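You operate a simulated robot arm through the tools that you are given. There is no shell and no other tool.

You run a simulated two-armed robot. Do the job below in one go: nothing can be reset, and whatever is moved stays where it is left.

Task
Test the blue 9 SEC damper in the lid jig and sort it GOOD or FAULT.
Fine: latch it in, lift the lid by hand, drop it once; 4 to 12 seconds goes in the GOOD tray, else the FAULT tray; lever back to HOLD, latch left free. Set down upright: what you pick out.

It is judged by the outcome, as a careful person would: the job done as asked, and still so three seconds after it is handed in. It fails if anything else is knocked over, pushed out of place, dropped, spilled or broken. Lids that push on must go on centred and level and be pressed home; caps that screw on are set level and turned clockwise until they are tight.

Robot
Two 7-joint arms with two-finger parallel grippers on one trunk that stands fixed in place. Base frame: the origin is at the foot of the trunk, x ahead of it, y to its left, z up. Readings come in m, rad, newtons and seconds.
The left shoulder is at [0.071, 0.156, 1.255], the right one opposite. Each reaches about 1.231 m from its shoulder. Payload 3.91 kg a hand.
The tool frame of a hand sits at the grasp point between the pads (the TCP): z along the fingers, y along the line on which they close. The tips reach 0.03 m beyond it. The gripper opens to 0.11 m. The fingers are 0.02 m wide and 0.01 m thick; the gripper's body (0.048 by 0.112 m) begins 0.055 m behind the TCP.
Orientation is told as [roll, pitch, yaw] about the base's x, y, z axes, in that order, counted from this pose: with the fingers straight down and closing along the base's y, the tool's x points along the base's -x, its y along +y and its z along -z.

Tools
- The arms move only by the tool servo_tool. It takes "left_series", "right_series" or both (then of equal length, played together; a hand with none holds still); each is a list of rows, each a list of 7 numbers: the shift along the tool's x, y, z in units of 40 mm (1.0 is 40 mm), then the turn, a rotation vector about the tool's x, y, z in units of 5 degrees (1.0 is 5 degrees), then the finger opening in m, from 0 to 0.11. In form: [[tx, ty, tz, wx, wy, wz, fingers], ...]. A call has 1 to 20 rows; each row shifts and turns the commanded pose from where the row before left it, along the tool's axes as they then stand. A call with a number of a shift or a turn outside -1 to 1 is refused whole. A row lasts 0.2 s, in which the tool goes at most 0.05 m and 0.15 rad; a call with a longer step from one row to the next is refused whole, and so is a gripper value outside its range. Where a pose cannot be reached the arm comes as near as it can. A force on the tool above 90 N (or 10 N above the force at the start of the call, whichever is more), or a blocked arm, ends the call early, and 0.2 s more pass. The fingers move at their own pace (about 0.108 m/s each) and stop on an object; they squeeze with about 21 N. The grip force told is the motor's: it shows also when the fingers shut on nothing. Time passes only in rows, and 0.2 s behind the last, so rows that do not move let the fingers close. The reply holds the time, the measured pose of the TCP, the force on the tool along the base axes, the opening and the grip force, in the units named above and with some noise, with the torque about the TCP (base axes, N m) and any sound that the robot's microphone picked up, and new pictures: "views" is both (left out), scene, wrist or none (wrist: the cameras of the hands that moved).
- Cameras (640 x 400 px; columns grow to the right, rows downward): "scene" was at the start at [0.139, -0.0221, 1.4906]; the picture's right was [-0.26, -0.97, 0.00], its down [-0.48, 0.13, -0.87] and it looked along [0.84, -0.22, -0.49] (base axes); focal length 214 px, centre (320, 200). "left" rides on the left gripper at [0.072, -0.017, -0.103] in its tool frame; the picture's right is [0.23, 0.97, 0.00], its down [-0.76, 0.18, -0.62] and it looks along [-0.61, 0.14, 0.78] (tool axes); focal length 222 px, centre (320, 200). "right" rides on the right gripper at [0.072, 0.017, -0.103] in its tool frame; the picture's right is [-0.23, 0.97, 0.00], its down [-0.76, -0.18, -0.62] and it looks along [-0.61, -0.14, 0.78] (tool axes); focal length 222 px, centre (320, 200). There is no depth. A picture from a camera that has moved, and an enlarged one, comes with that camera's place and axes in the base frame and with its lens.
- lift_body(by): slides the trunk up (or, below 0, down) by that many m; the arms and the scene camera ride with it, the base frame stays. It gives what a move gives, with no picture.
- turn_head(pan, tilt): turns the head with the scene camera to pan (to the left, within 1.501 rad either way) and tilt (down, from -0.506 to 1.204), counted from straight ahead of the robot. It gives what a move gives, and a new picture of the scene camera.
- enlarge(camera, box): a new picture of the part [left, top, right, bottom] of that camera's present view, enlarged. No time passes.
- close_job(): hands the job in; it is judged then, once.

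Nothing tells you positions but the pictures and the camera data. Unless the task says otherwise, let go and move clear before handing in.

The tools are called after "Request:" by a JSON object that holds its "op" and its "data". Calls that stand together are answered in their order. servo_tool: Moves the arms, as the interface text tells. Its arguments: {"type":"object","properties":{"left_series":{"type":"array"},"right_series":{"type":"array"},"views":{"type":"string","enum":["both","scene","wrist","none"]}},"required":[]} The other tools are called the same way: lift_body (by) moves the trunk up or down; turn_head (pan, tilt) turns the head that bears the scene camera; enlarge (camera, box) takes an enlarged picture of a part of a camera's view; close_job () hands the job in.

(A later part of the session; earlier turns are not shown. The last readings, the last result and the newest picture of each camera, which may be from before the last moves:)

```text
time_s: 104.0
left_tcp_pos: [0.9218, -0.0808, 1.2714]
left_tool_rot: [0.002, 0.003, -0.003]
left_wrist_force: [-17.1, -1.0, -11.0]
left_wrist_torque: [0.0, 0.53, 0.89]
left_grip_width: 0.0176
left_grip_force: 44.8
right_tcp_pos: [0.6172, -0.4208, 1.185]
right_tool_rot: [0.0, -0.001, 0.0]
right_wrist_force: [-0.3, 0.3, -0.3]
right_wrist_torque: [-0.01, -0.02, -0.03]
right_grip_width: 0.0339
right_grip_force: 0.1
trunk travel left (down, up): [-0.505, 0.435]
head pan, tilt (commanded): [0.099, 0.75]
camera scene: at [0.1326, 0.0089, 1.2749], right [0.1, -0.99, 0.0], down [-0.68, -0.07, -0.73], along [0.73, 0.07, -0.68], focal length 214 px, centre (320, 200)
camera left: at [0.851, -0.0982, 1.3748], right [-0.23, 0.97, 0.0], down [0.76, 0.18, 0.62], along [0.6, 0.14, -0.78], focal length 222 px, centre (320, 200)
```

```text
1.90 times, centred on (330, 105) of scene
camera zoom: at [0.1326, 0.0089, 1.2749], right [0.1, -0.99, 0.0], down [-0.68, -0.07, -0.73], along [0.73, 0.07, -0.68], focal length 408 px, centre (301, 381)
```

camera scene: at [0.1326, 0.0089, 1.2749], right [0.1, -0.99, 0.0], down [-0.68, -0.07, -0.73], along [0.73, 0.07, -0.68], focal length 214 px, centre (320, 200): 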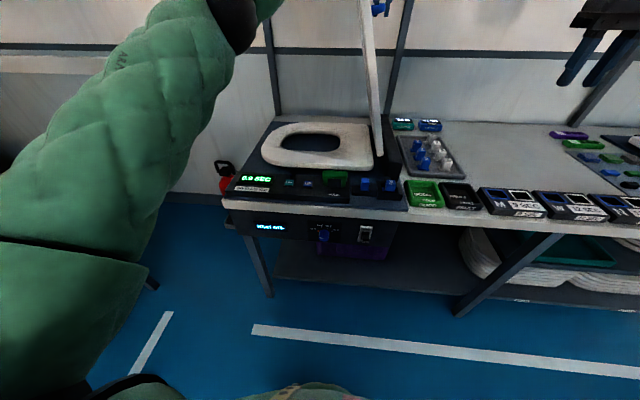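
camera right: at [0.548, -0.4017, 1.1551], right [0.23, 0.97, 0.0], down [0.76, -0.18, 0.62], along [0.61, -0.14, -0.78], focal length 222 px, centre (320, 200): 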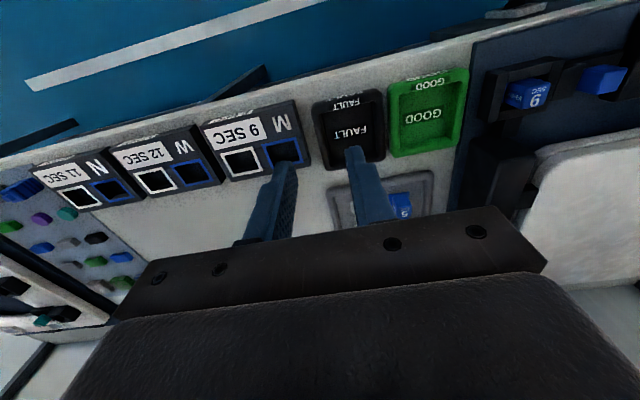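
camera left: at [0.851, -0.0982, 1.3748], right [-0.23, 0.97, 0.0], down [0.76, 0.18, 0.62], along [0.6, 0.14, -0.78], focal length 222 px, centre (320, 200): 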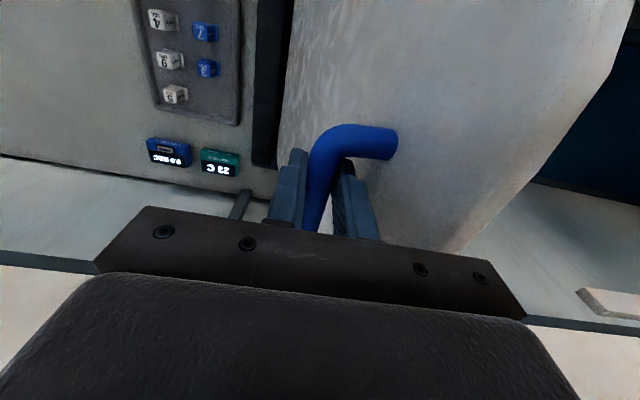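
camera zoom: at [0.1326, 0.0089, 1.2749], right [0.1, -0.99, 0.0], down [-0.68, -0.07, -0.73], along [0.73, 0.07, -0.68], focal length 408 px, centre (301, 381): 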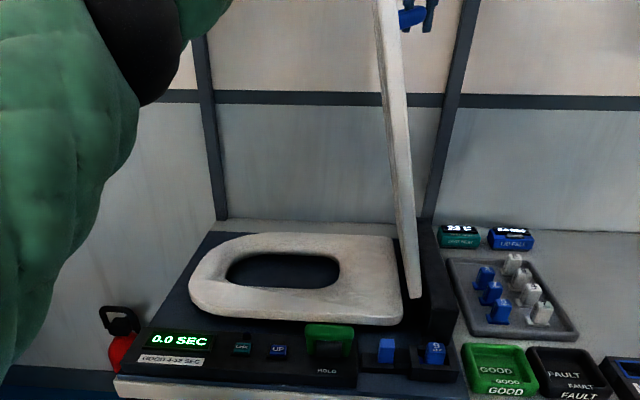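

No catch is felt so far, so I return to the upper stop and open the fingers slightly, keeping them around the bar as a cage, to see whether the lid stays up by itself.

Request:
{"op": "servo_tool", "data": {"left_series": [[0, -0.2, -0.012, 0, 0, 0, 0.0], [0, -0.2, -0.01, 0, 0, 0, 0.0], [0, -0.2, -0.01, 0, 0, 0, 0.0], [0, -0.07, 0, 0, 0, 0, 0.0], [0, 0, 0, 0, 0, 0, 0.0]], "views": "none"}}

Request:
{"op": "servo_tool", "data": {"left_series": [[0, 0.1, 0, 0, 0, 0, 0.0], [0, 0, 0, 0, 0, 0, 0.032], [0, 0, 0, 0, 0, 0, 0.032], [0, 0, 0, 0, 0, 0, 0.032], [0, 0, 0, 0, 0, 0, 0.032], [0, 0, 0, 0, 0, 0, 0.032]], "views": "both"}}

Request:
{"op": "enlarge", "data": {"camera": "left", "box": [220, 60, 420, 220]}}

Request:
{"op": "enlarge", "data": {"camera": "scene", "box": [220, 0, 440, 210]}}

```text
time_s: 105.2
left_tcp_pos: [0.9231, -0.1026, 1.2744]
left_tool_rot: [-0.002, 0.0, 0.001]
left_wrist_force: [-15.9, 25.6, -4.2]
left_wrist_torque: [0.43, 0.06, 0.9]
left_grip_width: 0.0178
left_grip_force: 44.9
right_tcp_pos: [0.6164, -0.4194, 1.1879]
right_tool_rot: [-0.003, -0.002, 0.0]
right_wrist_force: [-0.9, -0.1, 0.8]
right_wrist_torque: [0.0, 0.0, -0.01]
right_grip_width: 0.0339
right_grip_force: 0.0
trunk travel left (down, up): [-0.505, 0.435]
head pan, tilt (commanded): [0.099, 0.75]
```

```text
time_s: 106.6
left_tcp_pos: [0.9225, -0.1036, 1.2717]
left_tool_rot: [0.0, 0.001, 0.002]
left_wrist_force: [0.6, 1.0, 0.6]
left_wrist_torque: [0.01, 0.0, 0.0]
left_grip_width: 0.0327
left_grip_force: 0.8
right_tcp_pos: [0.617, -0.4219, 1.1859]
right_tool_rot: [0.0, 0.0, 0.001]
right_wrist_force: [0.1, -0.1, -0.3]
right_wrist_torque: [0.0, 0.01, 0.01]
right_grip_width: 0.034
right_grip_force: 0.1
trunk travel left (down, up): [-0.505, 0.435]
head pan, tilt (commanded): [0.099, 0.75]
camera scene: at [0.1337, 0.009, 1.275], right [0.1, -0.99, 0.0], down [-0.68, -0.07, -0.73], along [0.73, 0.07, -0.68], focal length 214 px, centre (320, 200)
camera left: at [0.8515, -0.1206, 1.3766], right [-0.23, 0.97, 0.0], down [0.76, 0.18, 0.62], along [0.6, 0.14, -0.78], focal length 222 px, centre (320, 200)
```

scene: 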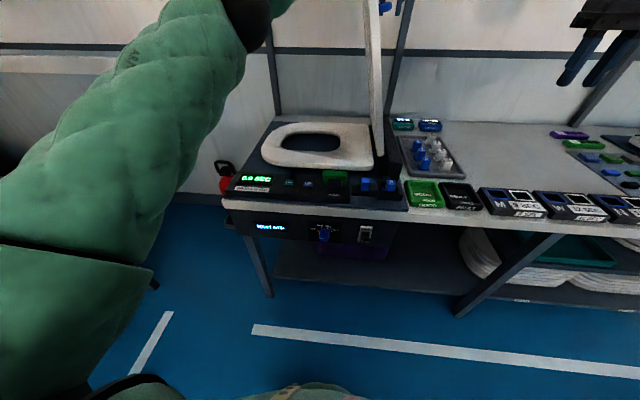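
left: 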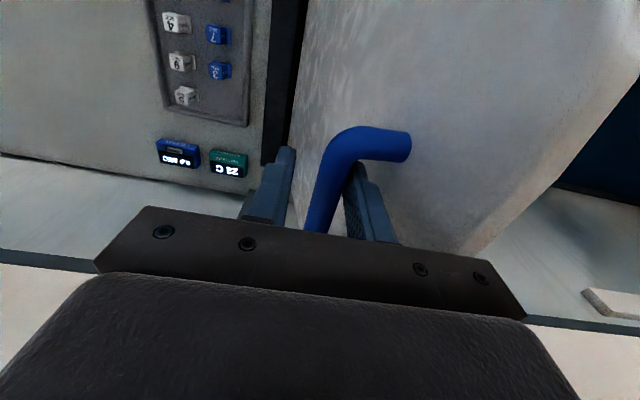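

```text
2.50 times, centred on (320, 140) of left
camera zoom: at [0.8515, -0.1206, 1.3766], right [-0.23, 0.97, 0.0], down [0.76, 0.18, 0.62], along [0.6, 0.14, -0.78], focal length 555 px, centre (320, 350)
```

zoom: 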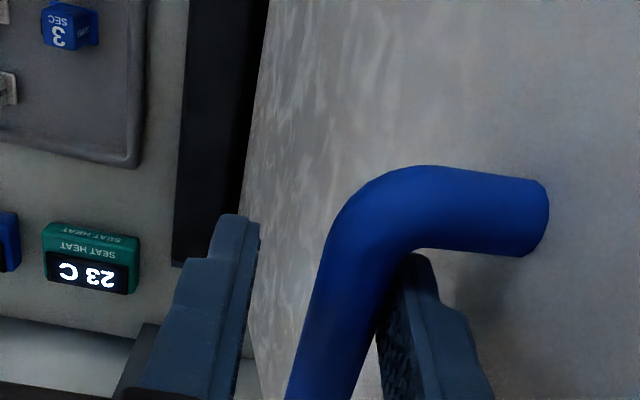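

```text
1.90 times, centred on (330, 105) of scene
camera zoom: at [0.1337, 0.009, 1.275], right [0.1, -0.99, 0.0], down [-0.68, -0.07, -0.73], along [0.73, 0.07, -0.68], focal length 408 px, centre (301, 381)
```

zoom: 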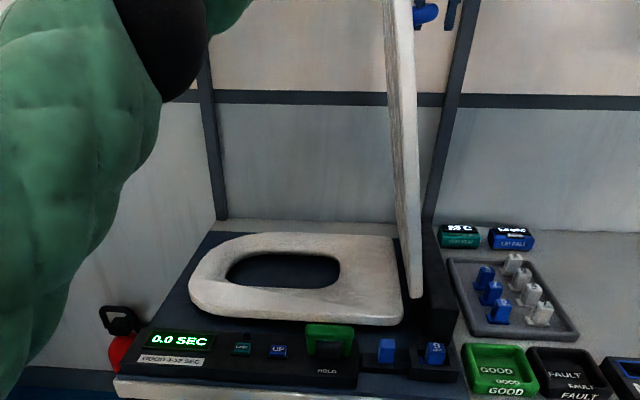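

The bar has come to rest near the left (+y) finger. I open a little more to see whether the lid follows or is held.

Request:
{"op": "servo_tool", "data": {"left_series": [[0, 0, 0, 0, 0, 0, 0.05], [0, 0, 0, 0, 0, 0, 0.05], [0, 0, 0, 0, 0, 0, 0.05], [0, 0, 0, 0, 0, 0, 0.05]], "views": "wrist"}}

Request:
{"op": "enlarge", "data": {"camera": "left", "box": [220, 60, 420, 220]}}

```text
time_s: 107.6
left_tcp_pos: [0.9221, -0.1013, 1.273]
left_tool_rot: [-0.001, 0.005, 0.0]
left_wrist_force: [-0.5, 1.6, -1.2]
left_wrist_torque: [0.0, -0.03, 0.0]
left_grip_width: 0.0507
left_grip_force: 1.1
right_tcp_pos: [0.6181, -0.422, 1.185]
right_tool_rot: [0.0, 0.0, 0.0]
right_wrist_force: [0.6, 0.6, -0.4]
right_wrist_torque: [0.02, 0.02, 0.0]
right_grip_width: 0.0341
right_grip_force: 0.1
trunk travel left (down, up): [-0.505, 0.435]
head pan, tilt (commanded): [0.099, 0.75]
camera left: at [0.8515, -0.1204, 1.3766], right [-0.23, 0.97, 0.0], down [0.76, 0.18, 0.62], along [0.6, 0.14, -0.78], focal length 222 px, centre (320, 200)
```

left: 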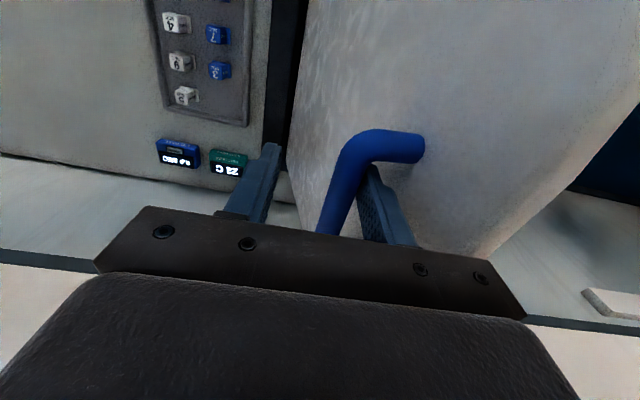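

```text
2.50 times, centred on (320, 140) of left
camera zoom: at [0.8515, -0.1204, 1.3766], right [-0.23, 0.97, 0.0], down [0.76, 0.18, 0.62], along [0.6, 0.14, -0.78], focal length 555 px, centre (320, 350)
```

zoom: 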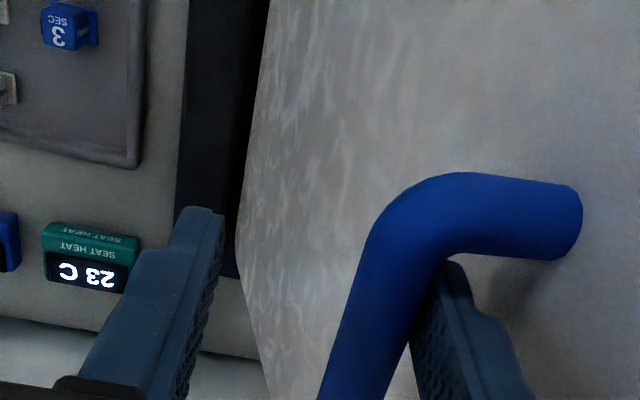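

The lid leans on the finger, so it is not caught at HOLD yet. I grip the bar again to keep the lid safe and look closely at the lever and hinge.

Request:
{"op": "servo_tool", "data": {"left_series": [[0, 0, 0, 0, 0, 0, 0.02], [0, 0, 0, 0, 0, 0, 0.0], [0, 0, 0, 0, 0, 0, 0.0]], "views": "scene"}}

Request:
{"op": "enlarge", "data": {"camera": "scene", "box": [310, 140, 420, 210]}}

Request:
{"op": "enlarge", "data": {"camera": "right", "box": [380, 30, 640, 230]}}

Request:
{"op": "enlarge", "data": {"camera": "left", "box": [120, 0, 320, 200]}}

```text
time_s: 108.4
left_tcp_pos: [0.923, -0.1028, 1.2724]
left_tool_rot: [0.0, 0.001, 0.0]
left_wrist_force: [-2.1, 3.1, 2.1]
left_wrist_torque: [-0.01, 0.25, 0.91]
left_grip_width: 0.0177
left_grip_force: 44.8
right_tcp_pos: [0.6186, -0.4202, 1.1861]
right_tool_rot: [0.001, -0.001, -0.001]
right_wrist_force: [-0.2, 0.1, -0.1]
right_wrist_torque: [0.02, 0.03, 0.01]
right_grip_width: 0.034
right_grip_force: 0.1
trunk travel left (down, up): [-0.505, 0.435]
head pan, tilt (commanded): [0.099, 0.75]
camera scene: at [0.1333, 0.0094, 1.275], right [0.1, -0.99, 0.0], down [-0.68, -0.07, -0.73], along [0.73, 0.07, -0.68], focal length 214 px, centre (320, 200)
```

scene: 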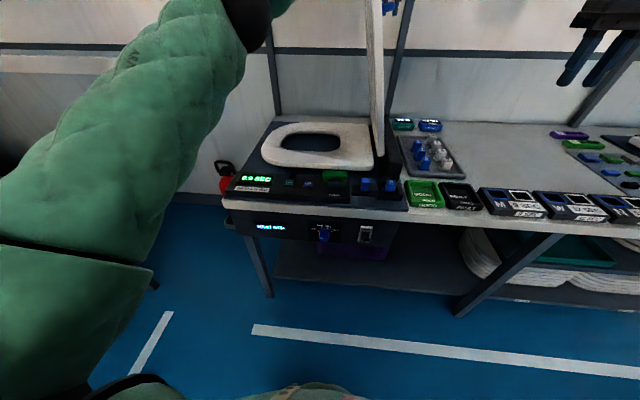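

```text
5.71 times, centred on (365, 175) of scene
camera zoom: at [0.1333, 0.0094, 1.275], right [0.1, -0.99, 0.0], down [-0.68, -0.07, -0.73], along [0.73, 0.07, -0.68], focal length 1226 px, centre (63, 343)
```

zoom: 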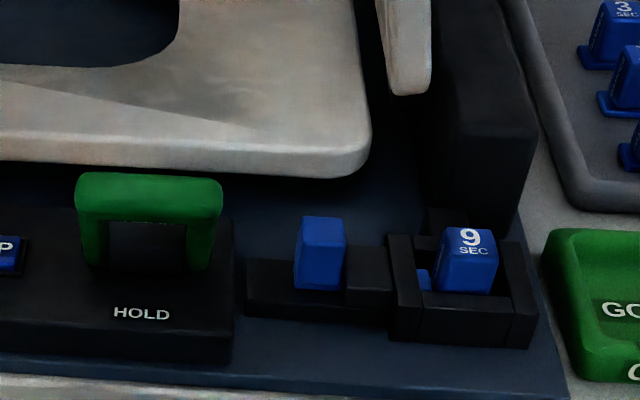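

```text
2.00 times, centred on (510, 130) of right
camera zoom: at [0.5457, -0.4044, 1.2903], right [0.23, 0.97, 0.0], down [0.76, -0.18, 0.62], along [0.61, -0.14, -0.78], focal length 444 px, centre (-60, 340)
```

zoom: 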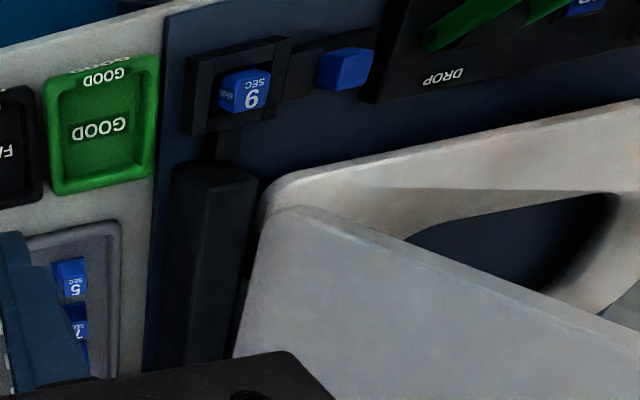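

```text
2.00 times, centred on (220, 100) of left
camera zoom: at [0.8512, -0.12, 1.3769], right [-0.23, 0.97, 0.0], down [0.76, 0.18, 0.62], along [0.6, 0.14, -0.78], focal length 444 px, centre (520, 400)
```

zoom: 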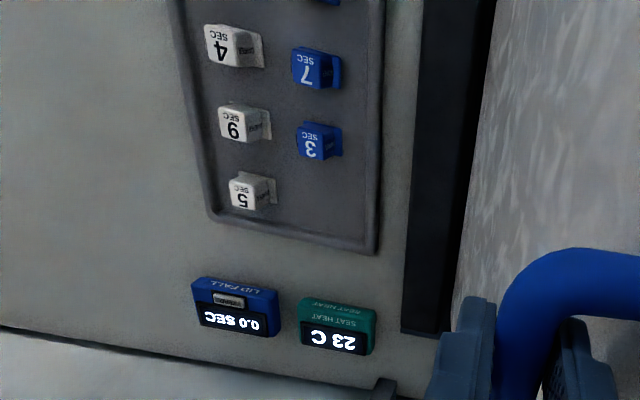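

The lever does lean to HOLD. I suspect my left finger, wedged between bar and lid, kept the lid from its true end stop; I will let the right hand take the lid by its front edge. First I tilt the right hand forward 70° where it stands.

Request:
{"op": "servo_tool", "data": {"right_series": [[0, 0, 0, 0, -1, 0, 0.06], [0, 0, 0, 0, -1, 0, 0.06], [0, 0, 0, 0, -1, 0, 0.06], [0, 0, 0, 0, -1, 0, 0.06], [0, 0, 0, 0, -1, 0, 0.06], [0, 0, 0, 0, -1, 0, 0.06], [0, 0, 0, 0, -1, 0, 0.06], [0, 0, 0, 0, -1, 0, 0.06], [0, 0, 0, 0, -1, 0, 0.06], [0, 0, 0, 0, -1, 0, 0.06], [0, 0, 0, 0, -1, 0, 0.06], [0, 0, 0, 0, -1, 0, 0.06], [0, 0, 0, 0, -1, 0, 0.06], [0, 0, 0, 0, -1, 0, 0.06], [0, 0, 0, 0, 0, 0, 0.06]], "views": "both"}}

```text
time_s: 111.6
left_tcp_pos: [0.9224, -0.1022, 1.2729]
left_tool_rot: [-0.001, 0.002, 0.0]
left_wrist_force: [1.5, 4.5, 4.7]
left_wrist_torque: [0.02, -0.02, 0.78]
left_grip_width: 0.0176
left_grip_force: 45.0
right_tcp_pos: [0.6168, -0.4211, 1.1856]
right_tool_rot: [0.002, -1.222, 0.0]
right_wrist_force: [-0.2, 0.0, -0.4]
right_wrist_torque: [0.0, 0.0, 0.02]
right_grip_width: 0.0601
right_grip_force: 0.0
trunk travel left (down, up): [-0.505, 0.435]
head pan, tilt (commanded): [0.099, 0.75]
camera scene: at [0.1334, 0.0096, 1.275], right [0.1, -0.99, 0.0], down [-0.68, -0.07, -0.73], along [0.73, 0.07, -0.68], focal length 214 px, centre (320, 200)
camera right: at [0.4963, -0.4042, 1.1537], right [0.08, 0.97, 0.21], down [-0.33, -0.18, 0.93], along [0.94, -0.14, 0.3], focal length 222 px, centre (320, 200)
```

scene: 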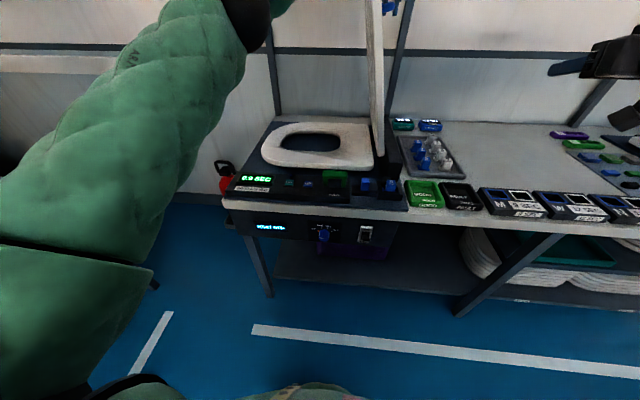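
right: 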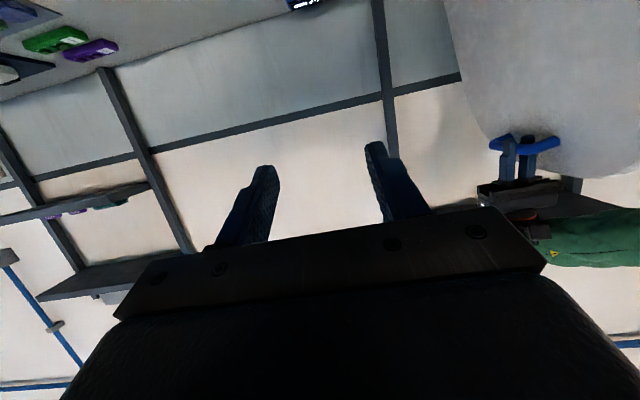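

The right camera now sees the left hand at the handle from the side (picture upside-down). I zoom to see whether the finger is wedged against the lid.

Request:
{"op": "enlarge", "data": {"camera": "right", "box": [470, 110, 580, 210]}}

Request:
{"op": "enlarge", "data": {"camera": "right", "box": [420, 0, 640, 200]}}

```text
4.00 times, centred on (525, 160) of right
camera zoom: at [0.4963, -0.4042, 1.1537], right [0.08, 0.97, 0.21], down [-0.33, -0.18, 0.93], along [0.94, -0.14, 0.3], focal length 888 px, centre (-500, 360)
```

zoom: 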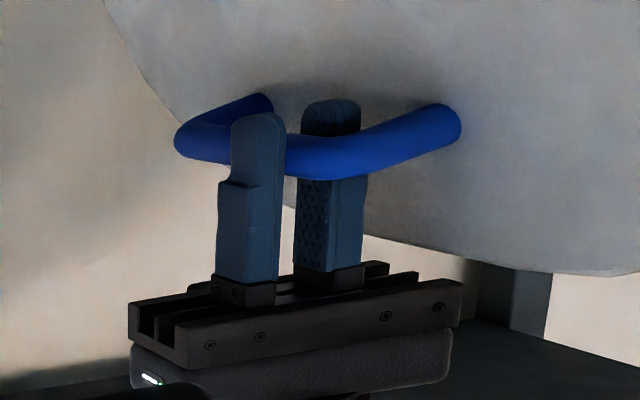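

```text
2.00 times, centred on (530, 100) of right
camera zoom: at [0.4963, -0.4042, 1.1537], right [0.08, 0.97, 0.21], down [-0.33, -0.18, 0.93], along [0.94, -0.14, 0.3], focal length 444 px, centre (-100, 400)
```

zoom: 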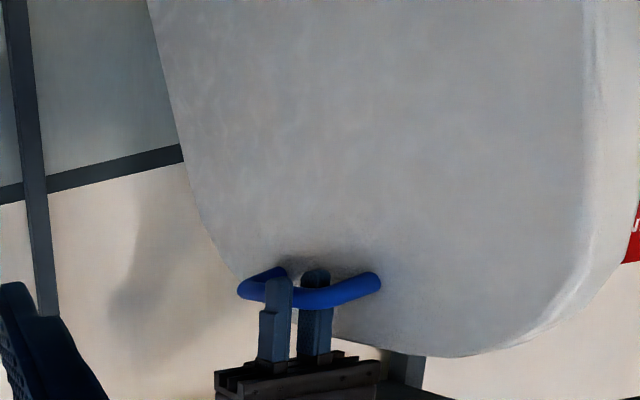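

The left fingertip may indeed be touching the lid behind the bar. I bring the right hand, pointing forward, in front of the lid's front edge, clear of the left arm and lever.

Request:
{"op": "servo_tool", "data": {"right_series": [[0, 0, 0, 0, -1, 0, 0.07], [0, 0, 0, 0, -1, 0, 0.07], [0.348, 0.9, 0.1967, 0, 0, 0, 0.07], [0.348, 0.9, 0.1967, 0, 0, 0, 0.07], [0.348, 0.9, 0.1967, 0, 0, 0, 0.07], [0.348, 0.9, 0.1967, 0, 0, 0, 0.07], [0.348, 0.9, 0.1967, 0, 0, 0, 0.07], [0.348, 0.9, 0.1967, 0, 0, 0, 0.07], [0.348, 0.9, 0.1967, 0, 0, 0, 0.07], [0.348, 0.9, 0.1967, 0, 0, 0, 0.07], [0.348, 0.9, 0.1967, 0, 0, 0, 0.07], [0, 0, 0, 0, 0, 0, 0.07]], "views": "both"}}

Request:
{"op": "enlarge", "data": {"camera": "scene", "box": [260, 0, 480, 210]}}

```text
time_s: 114.2
left_tcp_pos: [0.9227, -0.1032, 1.2732]
left_tool_rot: [-0.002, 0.002, 0.0]
left_wrist_force: [0.7, 2.4, 5.5]
left_wrist_torque: [0.16, 0.32, 1.02]
left_grip_width: 0.0183
left_grip_force: 45.4
right_tcp_pos: [0.6668, -0.097, 1.0499]
right_tool_rot: [0.003, -1.397, -0.004]
right_wrist_force: [-0.8, -0.2, -0.8]
right_wrist_torque: [-0.01, -0.02, 0.01]
right_grip_width: 0.0703
right_grip_force: 0.1
trunk travel left (down, up): [-0.505, 0.435]
head pan, tilt (commanded): [0.099, 0.75]
camera scene: at [0.1334, 0.0095, 1.275], right [0.1, -0.99, 0.0], down [-0.68, -0.07, -0.73], along [0.73, 0.07, -0.68], focal length 214 px, centre (320, 200)
camera right: at [0.5543, -0.0788, 0.997], right [0.04, 0.97, 0.22], down [-0.48, -0.18, 0.86], along [0.87, -0.14, 0.46], focal length 222 px, centre (320, 200)
```

scene: 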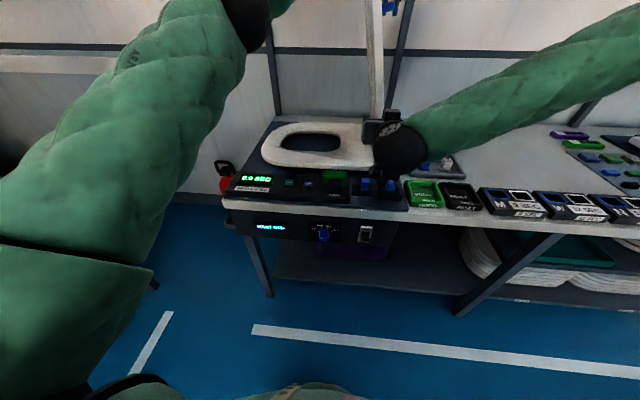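
right: 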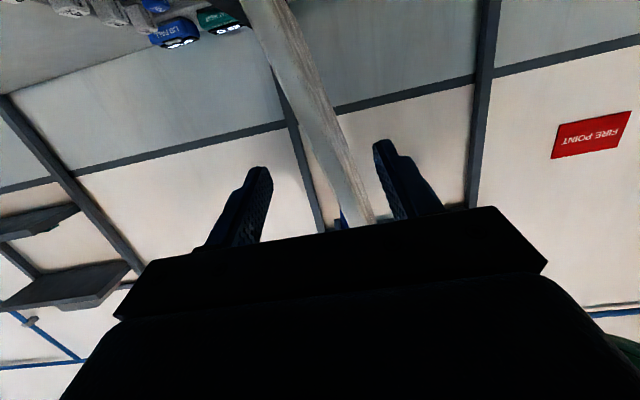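

```text
1.90 times, centred on (370, 105) of scene
camera zoom: at [0.1334, 0.0095, 1.275], right [0.1, -0.99, 0.0], down [-0.68, -0.07, -0.73], along [0.73, 0.07, -0.68], focal length 408 px, centre (225, 381)
```

zoom: 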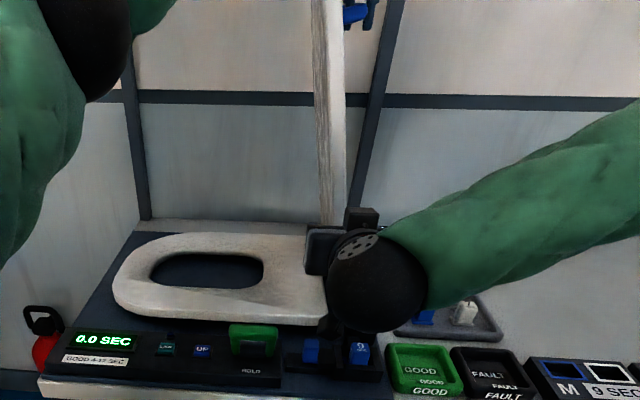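

The slab edge is lined up between the right fingers. I advance 11 cm so the fingers straddle the slab, then close.

Request:
{"op": "servo_tool", "data": {"right_series": [[-0.117, 0, 0.665, 0, 0, 0, 0.07], [-0.117, 0, 0.665, 0, 0, 0, 0.07], [-0.117, 0, 0.665, 0, 0, 0, 0.07], [-0.117, 0, 0.665, 0, 0, 0, 0.07], [0, 0, 0, 0, 0, 0, 0.07]], "views": "both"}}

Request:
{"op": "enlarge", "data": {"camera": "right", "box": [200, 40, 440, 240]}}

```text
time_s: 115.4
left_tcp_pos: [0.9231, -0.1027, 1.2736]
left_tool_rot: [-0.001, 0.003, 0.0]
left_wrist_force: [0.6, 3.6, 2.8]
left_wrist_torque: [0.02, 0.08, 0.87]
left_grip_width: 0.0175
left_grip_force: 45.2
right_tcp_pos: [0.7755, -0.0982, 1.0514]
right_tool_rot: [0.0, -1.397, 0.0]
right_wrist_force: [0.9, 0.2, 0.9]
right_wrist_torque: [0.01, -0.03, -0.03]
right_grip_width: 0.0698
right_grip_force: 0.0
trunk travel left (down, up): [-0.505, 0.435]
head pan, tilt (commanded): [0.099, 0.75]
camera scene: at [0.1334, 0.0096, 1.275], right [0.1, -0.99, 0.0], down [-0.68, -0.07, -0.73], along [0.73, 0.07, -0.68], focal length 214 px, centre (320, 200)
camera right: at [0.6616, -0.0798, 0.9978], right [0.04, 0.97, 0.22], down [-0.48, -0.18, 0.86], along [0.88, -0.14, 0.46], focal length 222 px, centre (320, 200)
```

scene: 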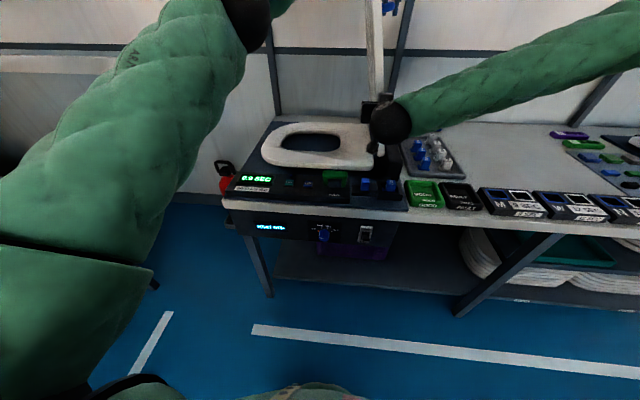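
right: 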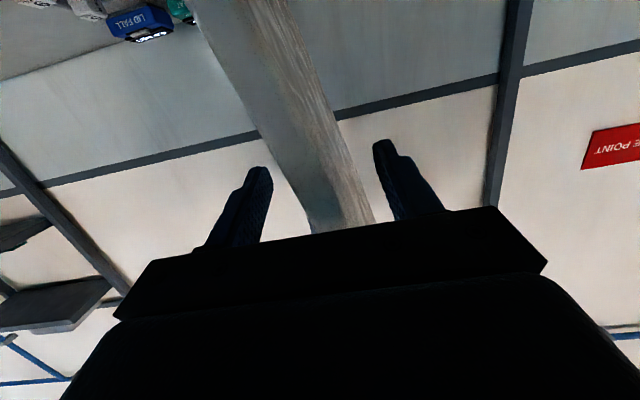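

```text
2.00 times, centred on (320, 140) of right
camera zoom: at [0.6616, -0.0798, 0.9978], right [0.04, 0.97, 0.22], down [-0.48, -0.18, 0.86], along [0.88, -0.14, 0.46], focal length 444 px, centre (320, 320)
```

zoom: 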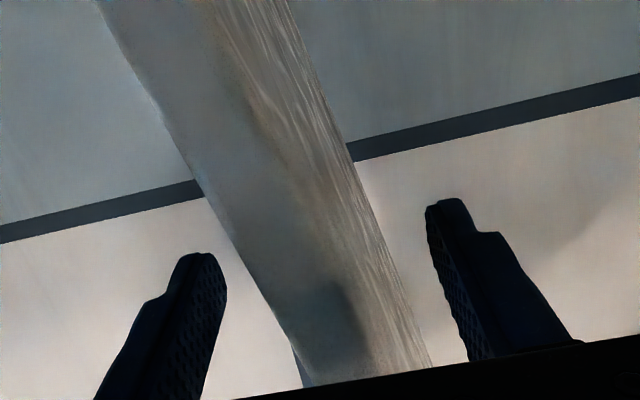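

The slab sits between the right fingers. I close the right hand on it.

Request:
{"op": "servo_tool", "data": {"right_series": [[0, 0, 0, 0, 0, 0, 0.04], [0, 0, 0, 0, 0, 0, 0.02], [0, 0, 0, 0, 0, 0, 0.0], [0, 0, 0, 0, 0, 0, 0.0]], "views": "wrist"}}

```text
time_s: 116.4
left_tcp_pos: [0.9236, -0.1017, 1.2725]
left_tool_rot: [0.002, 0.004, 0.003]
left_wrist_force: [-5.8, 22.7, -3.4]
left_wrist_torque: [0.21, -0.07, 0.75]
left_grip_width: 0.0177
left_grip_force: 44.8
right_tcp_pos: [0.7752, -0.0989, 1.0495]
right_tool_rot: [0.0, -1.399, -0.006]
right_wrist_force: [-2.7, -32.4, 2.5]
right_wrist_torque: [-1.52, 0.13, -2.22]
right_grip_width: 0.0275
right_grip_force: 45.3
trunk travel left (down, up): [-0.505, 0.435]
head pan, tilt (commanded): [0.099, 0.75]
camera right: at [0.6616, -0.0818, 0.9977], right [0.04, 0.97, 0.22], down [-0.48, -0.18, 0.86], along [0.87, -0.15, 0.46], focal length 222 px, centre (320, 200)
```

right: 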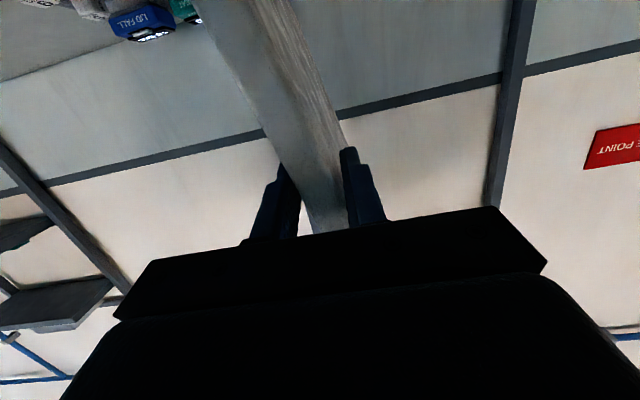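

The right hand now grips the lid by its front edge. I open the left hand and withdraw it upward from the handle.

Request:
{"op": "servo_tool", "data": {"left_series": [[0, 0, 0, 0, 0, 0, 0.03], [0, 0, 0, 0, 0, 0, 0.032], [0, 0, -0.5, 0, 0, 0, 0.032], [0, 0, -1, 0, 0, 0, 0.032], [0, 0, -0.5, 0, 0, 0, 0.032], [0, 0, 0, 0, 0, 0, 0.032]], "views": "both"}}

```text
time_s: 117.8
left_tcp_pos: [0.924, -0.1018, 1.354]
left_tool_rot: [-0.001, 0.001, 0.001]
left_wrist_force: [-0.2, -0.3, -0.5]
left_wrist_torque: [0.03, -0.05, -0.04]
left_grip_width: 0.0318
left_grip_force: 0.2
right_tcp_pos: [0.7745, -0.0975, 1.0503]
right_tool_rot: [0.001, -1.397, 0.0]
right_wrist_force: [-0.1, -5.7, -1.6]
right_wrist_torque: [-1.52, -0.68, -1.68]
right_grip_width: 0.0282
right_grip_force: 44.6
trunk travel left (down, up): [-0.505, 0.435]
head pan, tilt (commanded): [0.099, 0.75]
camera scene: at [0.1336, 0.0093, 1.2749], right [0.1, -0.99, 0.0], down [-0.68, -0.07, -0.73], along [0.73, 0.07, -0.68], focal length 214 px, centre (320, 200)
camera left: at [0.8516, -0.12, 1.4578], right [-0.23, 0.97, 0.0], down [0.76, 0.18, 0.62], along [0.61, 0.14, -0.78], focal length 222 px, centre (320, 200)
```

scene: 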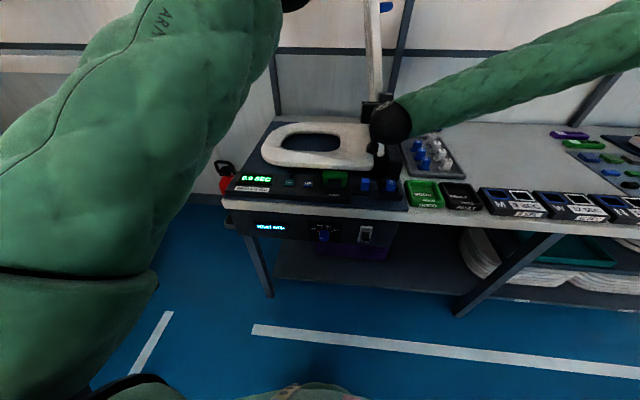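
left: 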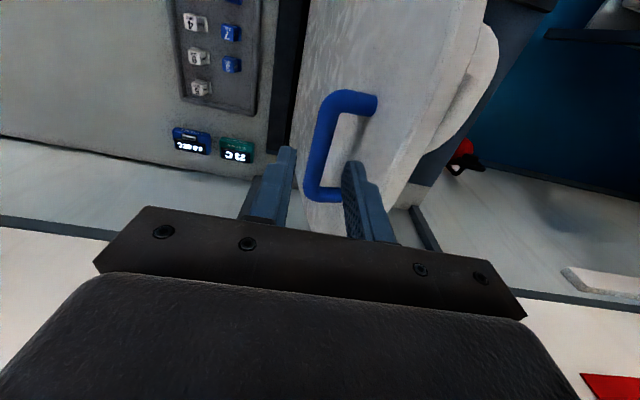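

The left hand is clear and the right holds the lid. I draw the left hand back a bit so that it does not get stuck at full stretch.

Request:
{"op": "servo_tool", "data": {"left_series": [[0.5, 0, 0, 0, 0, 0, 0.032], [0.5, 0, 0, 0, 0, 0, 0.032], [0.5, 0, 0, 0, 0, 0, 0.032], [0, 0, 0, 0, 0, 0, 0.032]], "views": "none"}}

```text
time_s: 118.8
left_tcp_pos: [0.8631, -0.103, 1.3532]
left_tool_rot: [0.002, 0.004, 0.001]
left_wrist_force: [0.1, 0.5, -0.8]
left_wrist_torque: [0.01, -0.03, -0.01]
left_grip_width: 0.0321
left_grip_force: 0.1
right_tcp_pos: [0.7748, -0.0971, 1.0507]
right_tool_rot: [0.006, -1.397, -0.009]
right_wrist_force: [-1.0, -5.9, 0.2]
right_wrist_torque: [-1.48, 0.04, -1.66]
right_grip_width: 0.0281
right_grip_force: 45.1
trunk travel left (down, up): [-0.505, 0.435]
head pan, tilt (commanded): [0.099, 0.75]
```

Now I push the lid further open with the right hand in 4 mm steps, rotating with the slab, to find the true end of travel.

Request:
{"op": "servo_tool", "data": {"right_series": [[0, -0.1, 0, -0.045, 0, 0.256, 0.0], [0, -0.1, 0, -0.045, 0, 0.256, 0.0], [0, 0, 0, 0, 0, 0, 0.0]], "views": "none"}}

Request:
{"op": "servo_tool", "data": {"right_series": [[0, -0.1, 0, -0.045, 0, 0.256, 0.0], [0, -0.1, 0, -0.045, 0, 0.256, 0.0], [0, 0, 0, 0, 0, 0, 0.0]], "views": "scene"}}

```text
time_s: 119.6
left_tcp_pos: [0.865, -0.0982, 1.352]
left_tool_rot: [-0.004, 0.003, 0.0]
left_wrist_force: [0.0, 0.4, -0.1]
left_wrist_torque: [-0.02, 0.0, -0.01]
left_grip_width: 0.0319
left_grip_force: 0.0
right_tcp_pos: [0.7746, -0.0994, 1.0497]
right_tool_rot: [0.237, -1.391, -0.229]
right_wrist_force: [11.1, 51.8, -8.3]
right_wrist_torque: [-1.31, -1.32, -0.89]
right_grip_width: 0.0296
right_grip_force: 45.1
trunk travel left (down, up): [-0.505, 0.435]
head pan, tilt (commanded): [0.099, 0.75]
```

```text
time_s: 120.2
left_tcp_pos: [0.8687, -0.1008, 1.349]
left_tool_rot: [-0.002, 0.008, -0.003]
left_wrist_force: [-0.1, -1.1, -0.5]
left_wrist_torque: [0.05, -0.01, 0.0]
left_grip_width: 0.032
left_grip_force: 0.0
right_tcp_pos: [0.7755, -0.0995, 1.0496]
right_tool_rot: [0.402, -1.38, -0.376]
right_wrist_force: [26.6, 90.5, -4.3]
right_wrist_torque: [-1.24, 0.22, -1.16]
right_grip_width: 0.032
right_grip_force: 45.1
trunk travel left (down, up): [-0.505, 0.435]
head pan, tilt (commanded): [0.099, 0.75]
stopped in row 2 (right hand): the force on the tool passed its limit at 93 N (the readings are from after the stop); the commanded pose is now the measured one
camera scene: at [0.1401, 0.0139, 1.2745], right [0.11, -0.99, 0.0], down [-0.68, -0.08, -0.73], along [0.72, 0.08, -0.69], focal length 214 px, centre (320, 200)
```

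scene: 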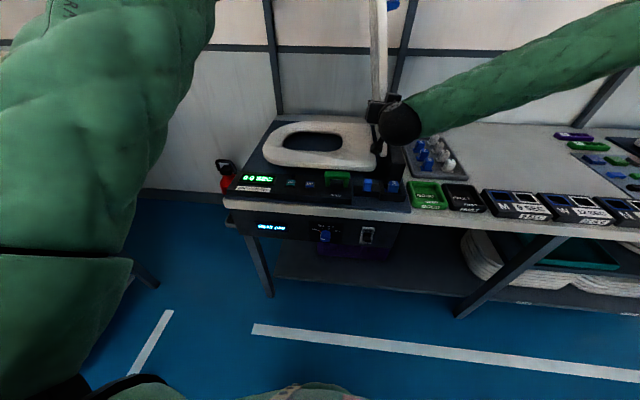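

The stop is solid at this angle, so the lid is fully open, yet not caught here. Perhaps the catch sits a little lower; I ease off and lower the lid slowly with the right hand, feeling for it.

Request:
{"op": "servo_tool", "data": {"right_series": [[0, 0.1, 0, 0, 0, -0.1, 0.0], [0, 0, 0, 0, 0, 0, 0.0]], "views": "none"}}

Request:
{"op": "servo_tool", "data": {"right_series": [[0.038, 0.108, 0.007, 0.052, 0, -0.295, 0.0], [0.038, 0.108, 0.007, 0.052, 0, -0.295, 0.0], [0.038, 0.108, 0.007, 0.052, 0, -0.295, 0.0], [0, 0, 0, 0, 0, 0, 0.0]], "views": "none"}}

```text
time_s: 120.8
left_tcp_pos: [0.866, -0.0969, 1.3505]
left_tool_rot: [-0.007, 0.005, -0.003]
left_wrist_force: [0.0, -0.2, -0.9]
left_wrist_torque: [0.02, 0.01, -0.01]
left_grip_width: 0.032
left_grip_force: 0.1
right_tcp_pos: [0.7746, -0.1008, 1.0505]
right_tool_rot: [0.353, -1.384, -0.338]
right_wrist_force: [35.6, 80.1, 3.0]
right_wrist_torque: [-1.23, 0.36, -1.34]
right_grip_width: 0.0304
right_grip_force: 45.1
trunk travel left (down, up): [-0.505, 0.435]
head pan, tilt (commanded): [0.099, 0.75]
```

```text
time_s: 121.8
left_tcp_pos: [0.8623, -0.1036, 1.3525]
left_tool_rot: [-0.001, 0.002, -0.001]
left_wrist_force: [-0.1, -0.3, 0.0]
left_wrist_torque: [0.02, -0.01, 0.01]
left_grip_width: 0.0323
left_grip_force: 0.0
right_tcp_pos: [0.7726, -0.0935, 1.0463]
right_tool_rot: [-0.047, -1.395, 0.05]
right_wrist_force: [5.2, -3.0, 16.5]
right_wrist_torque: [-2.04, -1.67, -1.6]
right_grip_width: 0.0287
right_grip_force: 45.1
trunk travel left (down, up): [-0.505, 0.435]
head pan, tilt (commanded): [0.099, 0.75]
```

I continue lowering slowly.

Request:
{"op": "servo_tool", "data": {"right_series": [[0.033, 0.111, 0.0, 0.052, 0, -0.295, 0.0], [0.033, 0.111, 0.0, 0.052, 0, -0.295, 0.0], [0.033, 0.111, 0.0, 0.052, 0, -0.295, 0.0], [0, 0, 0, 0, 0, 0, 0.0]], "views": "none"}}

Request:
{"op": "servo_tool", "data": {"right_series": [[0.036, 0.11, 0.0, 0.052, 0, -0.295, 0.0], [0.036, 0.11, 0.0, 0.052, 0, -0.295, 0.0], [0.036, 0.11, 0.0, 0.052, 0, -0.295, 0.0], [0, 0, 0, 0, 0, 0, 0.0]], "views": "both"}}

```text
time_s: 122.8
left_tcp_pos: [0.8631, -0.1045, 1.3531]
left_tool_rot: [0.001, 0.003, -0.003]
left_wrist_force: [-0.2, -0.1, 0.5]
left_wrist_torque: [-0.02, -0.02, -0.01]
left_grip_width: 0.0319
left_grip_force: 0.0
right_tcp_pos: [0.7734, -0.0813, 1.042]
right_tool_rot: [-0.459, -1.376, 0.458]
right_wrist_force: [21.2, 2.6, 20.5]
right_wrist_torque: [-1.52, -0.71, -1.62]
right_grip_width: 0.0285
right_grip_force: 44.5
trunk travel left (down, up): [-0.505, 0.435]
head pan, tilt (commanded): [0.099, 0.75]
```

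```text
time_s: 123.8
left_tcp_pos: [0.8612, -0.1099, 1.3529]
left_tool_rot: [0.004, 0.001, -0.003]
left_wrist_force: [-0.8, -0.6, 0.5]
left_wrist_torque: [-0.02, -0.04, 0.03]
left_grip_width: 0.0318
left_grip_force: 0.1
right_tcp_pos: [0.7713, -0.0757, 1.0389]
right_tool_rot: [-0.758, -1.34, 0.742]
right_wrist_force: [28.0, -59.4, 48.0]
right_wrist_torque: [-1.83, -0.97, -1.97]
right_grip_width: 0.0269
right_grip_force: 44.6
trunk travel left (down, up): [-0.505, 0.435]
head pan, tilt (commanded): [0.099, 0.75]
camera scene: at [0.1325, 0.0037, 1.2755], right [0.1, -1.0, 0.0], down [-0.68, -0.06, -0.73], along [0.73, 0.07, -0.68], focal length 214 px, centre (320, 200)
camera right: at [0.6586, -0.0669, 0.9846], right [0.04, 1.0, 0.07], down [-0.49, -0.04, 0.87], along [0.87, -0.07, 0.48], focal length 222 px, centre (320, 200)
```

scene: 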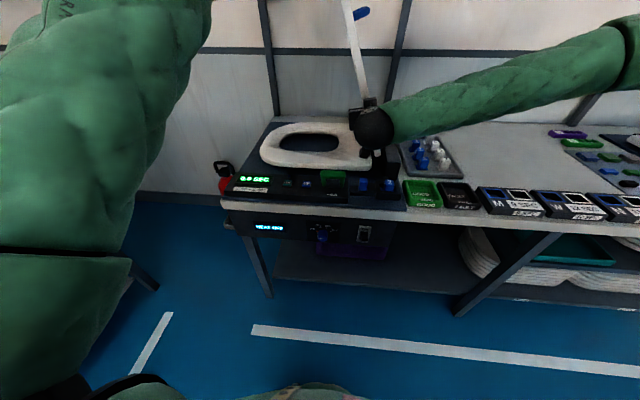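
right: 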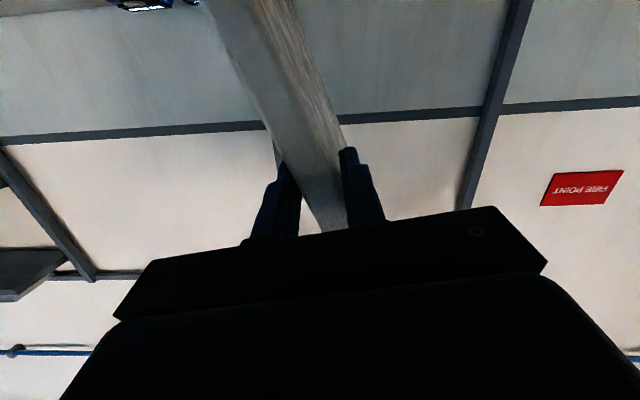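

Now there is firm resistance (-59 N): the HOLD catch has the lid at roughly 70°. I ease off and open the right fingers a little to confirm it stays.

Request:
{"op": "servo_tool", "data": {"right_series": [[0, -0.12, 0, 0, 0, 0, 0.0], [0, -0.03, 0, 0, 0, 0.0, 0.0], [0, 0, 0, 0, 0, 0, 0.04], [0, 0, 0, 0, 0, 0, 0.045], [0, 0, 0, 0, 0, 0, 0.045], [0, 0, 0, 0, 0, 0, 0.045]], "views": "both"}}

Request:
{"op": "enlarge", "data": {"camera": "right", "box": [200, 40, 440, 240]}}

Request:
{"op": "enlarge", "data": {"camera": "scene", "box": [220, 0, 440, 210]}}

```text
time_s: 125.2
left_tcp_pos: [0.8632, -0.1048, 1.3527]
left_tool_rot: [0.0, 0.004, -0.005]
left_wrist_force: [0.3, 0.6, 0.5]
left_wrist_torque: [0.01, 0.0, -0.01]
left_grip_width: 0.0322
left_grip_force: 0.1
right_tcp_pos: [0.7706, -0.0752, 1.0375]
right_tool_rot: [-0.757, -1.332, 0.748]
right_wrist_force: [0.3, 0.1, -0.2]
right_wrist_torque: [0.0, -0.01, 0.0]
right_grip_width: 0.0447
right_grip_force: 0.0
trunk travel left (down, up): [-0.505, 0.435]
head pan, tilt (commanded): [0.099, 0.75]
camera scene: at [0.1338, 0.0091, 1.2749], right [0.1, -0.99, 0.0], down [-0.68, -0.07, -0.73], along [0.73, 0.07, -0.68], focal length 214 px, centre (320, 200)
camera right: at [0.6568, -0.0676, 0.9831], right [0.03, 1.0, 0.06], down [-0.48, -0.04, 0.88], along [0.88, -0.06, 0.48], focal length 222 px, centre (320, 200)
```

scene: 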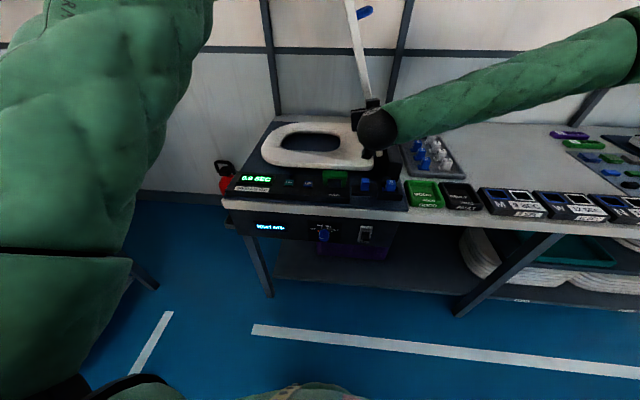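
right: 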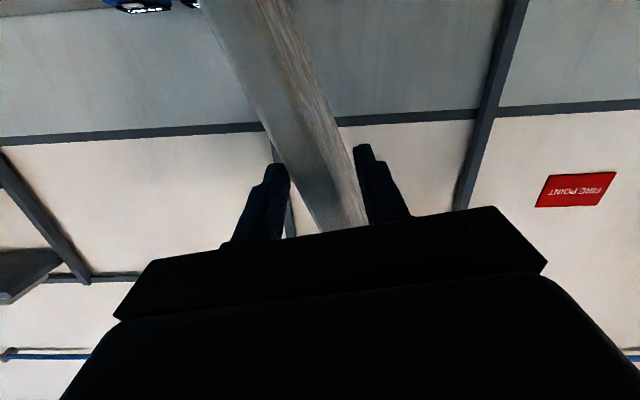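

```text
2.00 times, centred on (320, 140) of right
camera zoom: at [0.6568, -0.0676, 0.9831], right [0.03, 1.0, 0.06], down [-0.48, -0.04, 0.88], along [0.88, -0.06, 0.48], focal length 444 px, centre (320, 320)
```

zoom: 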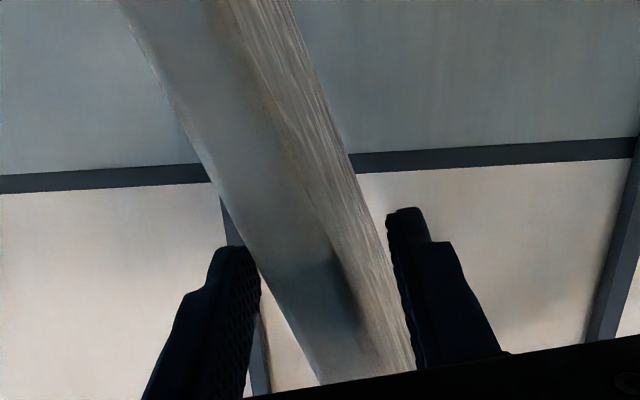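

```text
1.90 times, centred on (330, 105) of scene
camera zoom: at [0.1338, 0.0091, 1.2749], right [0.1, -0.99, 0.0], down [-0.68, -0.07, -0.73], along [0.73, 0.07, -0.68], focal length 408 px, centre (301, 381)
```

zoom: 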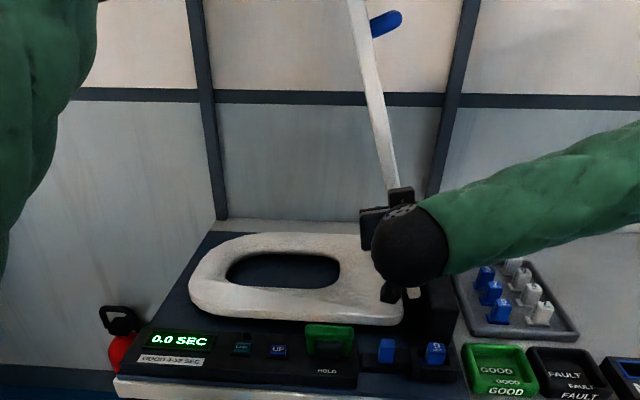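

The lid stands free between the open fingers: the catch holds it. I withdraw the right hand straight back, then away to the right.

Request:
{"op": "servo_tool", "data": {"right_series": [[0.07, 0, -0.4, 0, 0, 0, 0.05], [0.141, 0, -0.8, 0, 0, 0, 0.05], [0.141, 0, -0.8, 0, 0, 0, 0.05], [0.141, 0, -0.8, 0, 0, 0, 0.05], [0, 0, 0, 0, 0, 0, 0.05]], "views": "both"}}

Request:
{"op": "enlarge", "data": {"camera": "scene", "box": [220, 0, 440, 210]}}

```text
time_s: 126.4
left_tcp_pos: [0.864, -0.1059, 1.3542]
left_tool_rot: [0.001, 0.004, -0.004]
left_wrist_force: [-0.2, 0.1, -1.0]
left_wrist_torque: [-0.02, 0.0, 0.02]
left_grip_width: 0.0319
left_grip_force: 0.0
right_tcp_pos: [0.6572, -0.0753, 1.0377]
right_tool_rot: [-0.755, -1.332, 0.749]
right_wrist_force: [0.0, 0.1, -0.5]
right_wrist_torque: [-0.03, -0.04, -0.01]
right_grip_width: 0.05
right_grip_force: 0.1
trunk travel left (down, up): [-0.505, 0.435]
head pan, tilt (commanded): [0.099, 0.75]
camera scene: at [0.1342, 0.0092, 1.2749], right [0.1, -0.99, 0.0], down [-0.68, -0.07, -0.73], along [0.73, 0.07, -0.68], focal length 214 px, centre (320, 200)
camera right: at [0.5435, -0.0676, 0.9835], right [0.03, 1.0, 0.06], down [-0.48, -0.04, 0.88], along [0.88, -0.06, 0.48], focal length 222 px, centre (320, 200)
```

scene: 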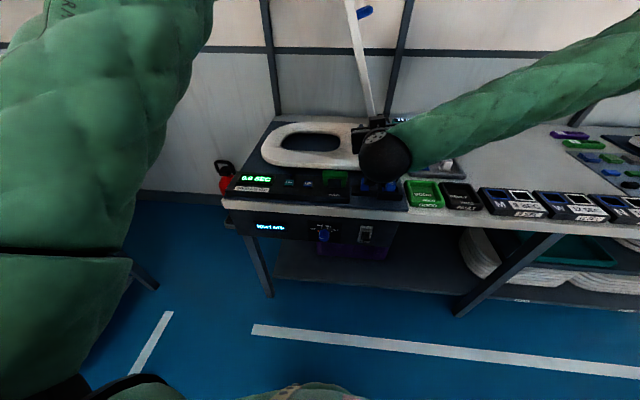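
right: 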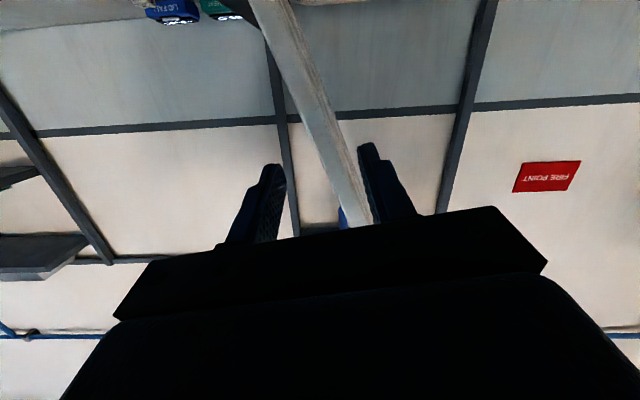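

```text
1.90 times, centred on (330, 105) of scene
camera zoom: at [0.1342, 0.0092, 1.2749], right [0.1, -0.99, 0.0], down [-0.68, -0.07, -0.73], along [0.73, 0.07, -0.68], focal length 408 px, centre (301, 381)
```

zoom: 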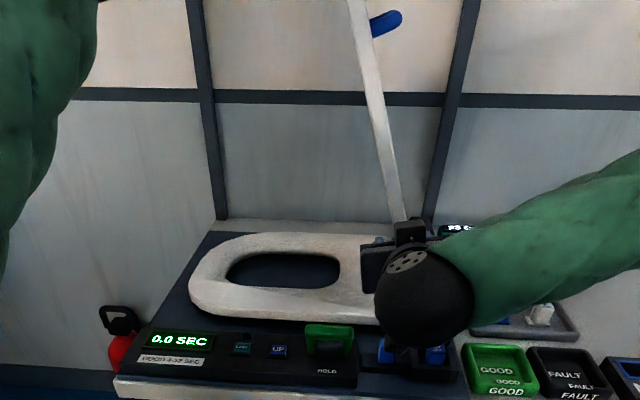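

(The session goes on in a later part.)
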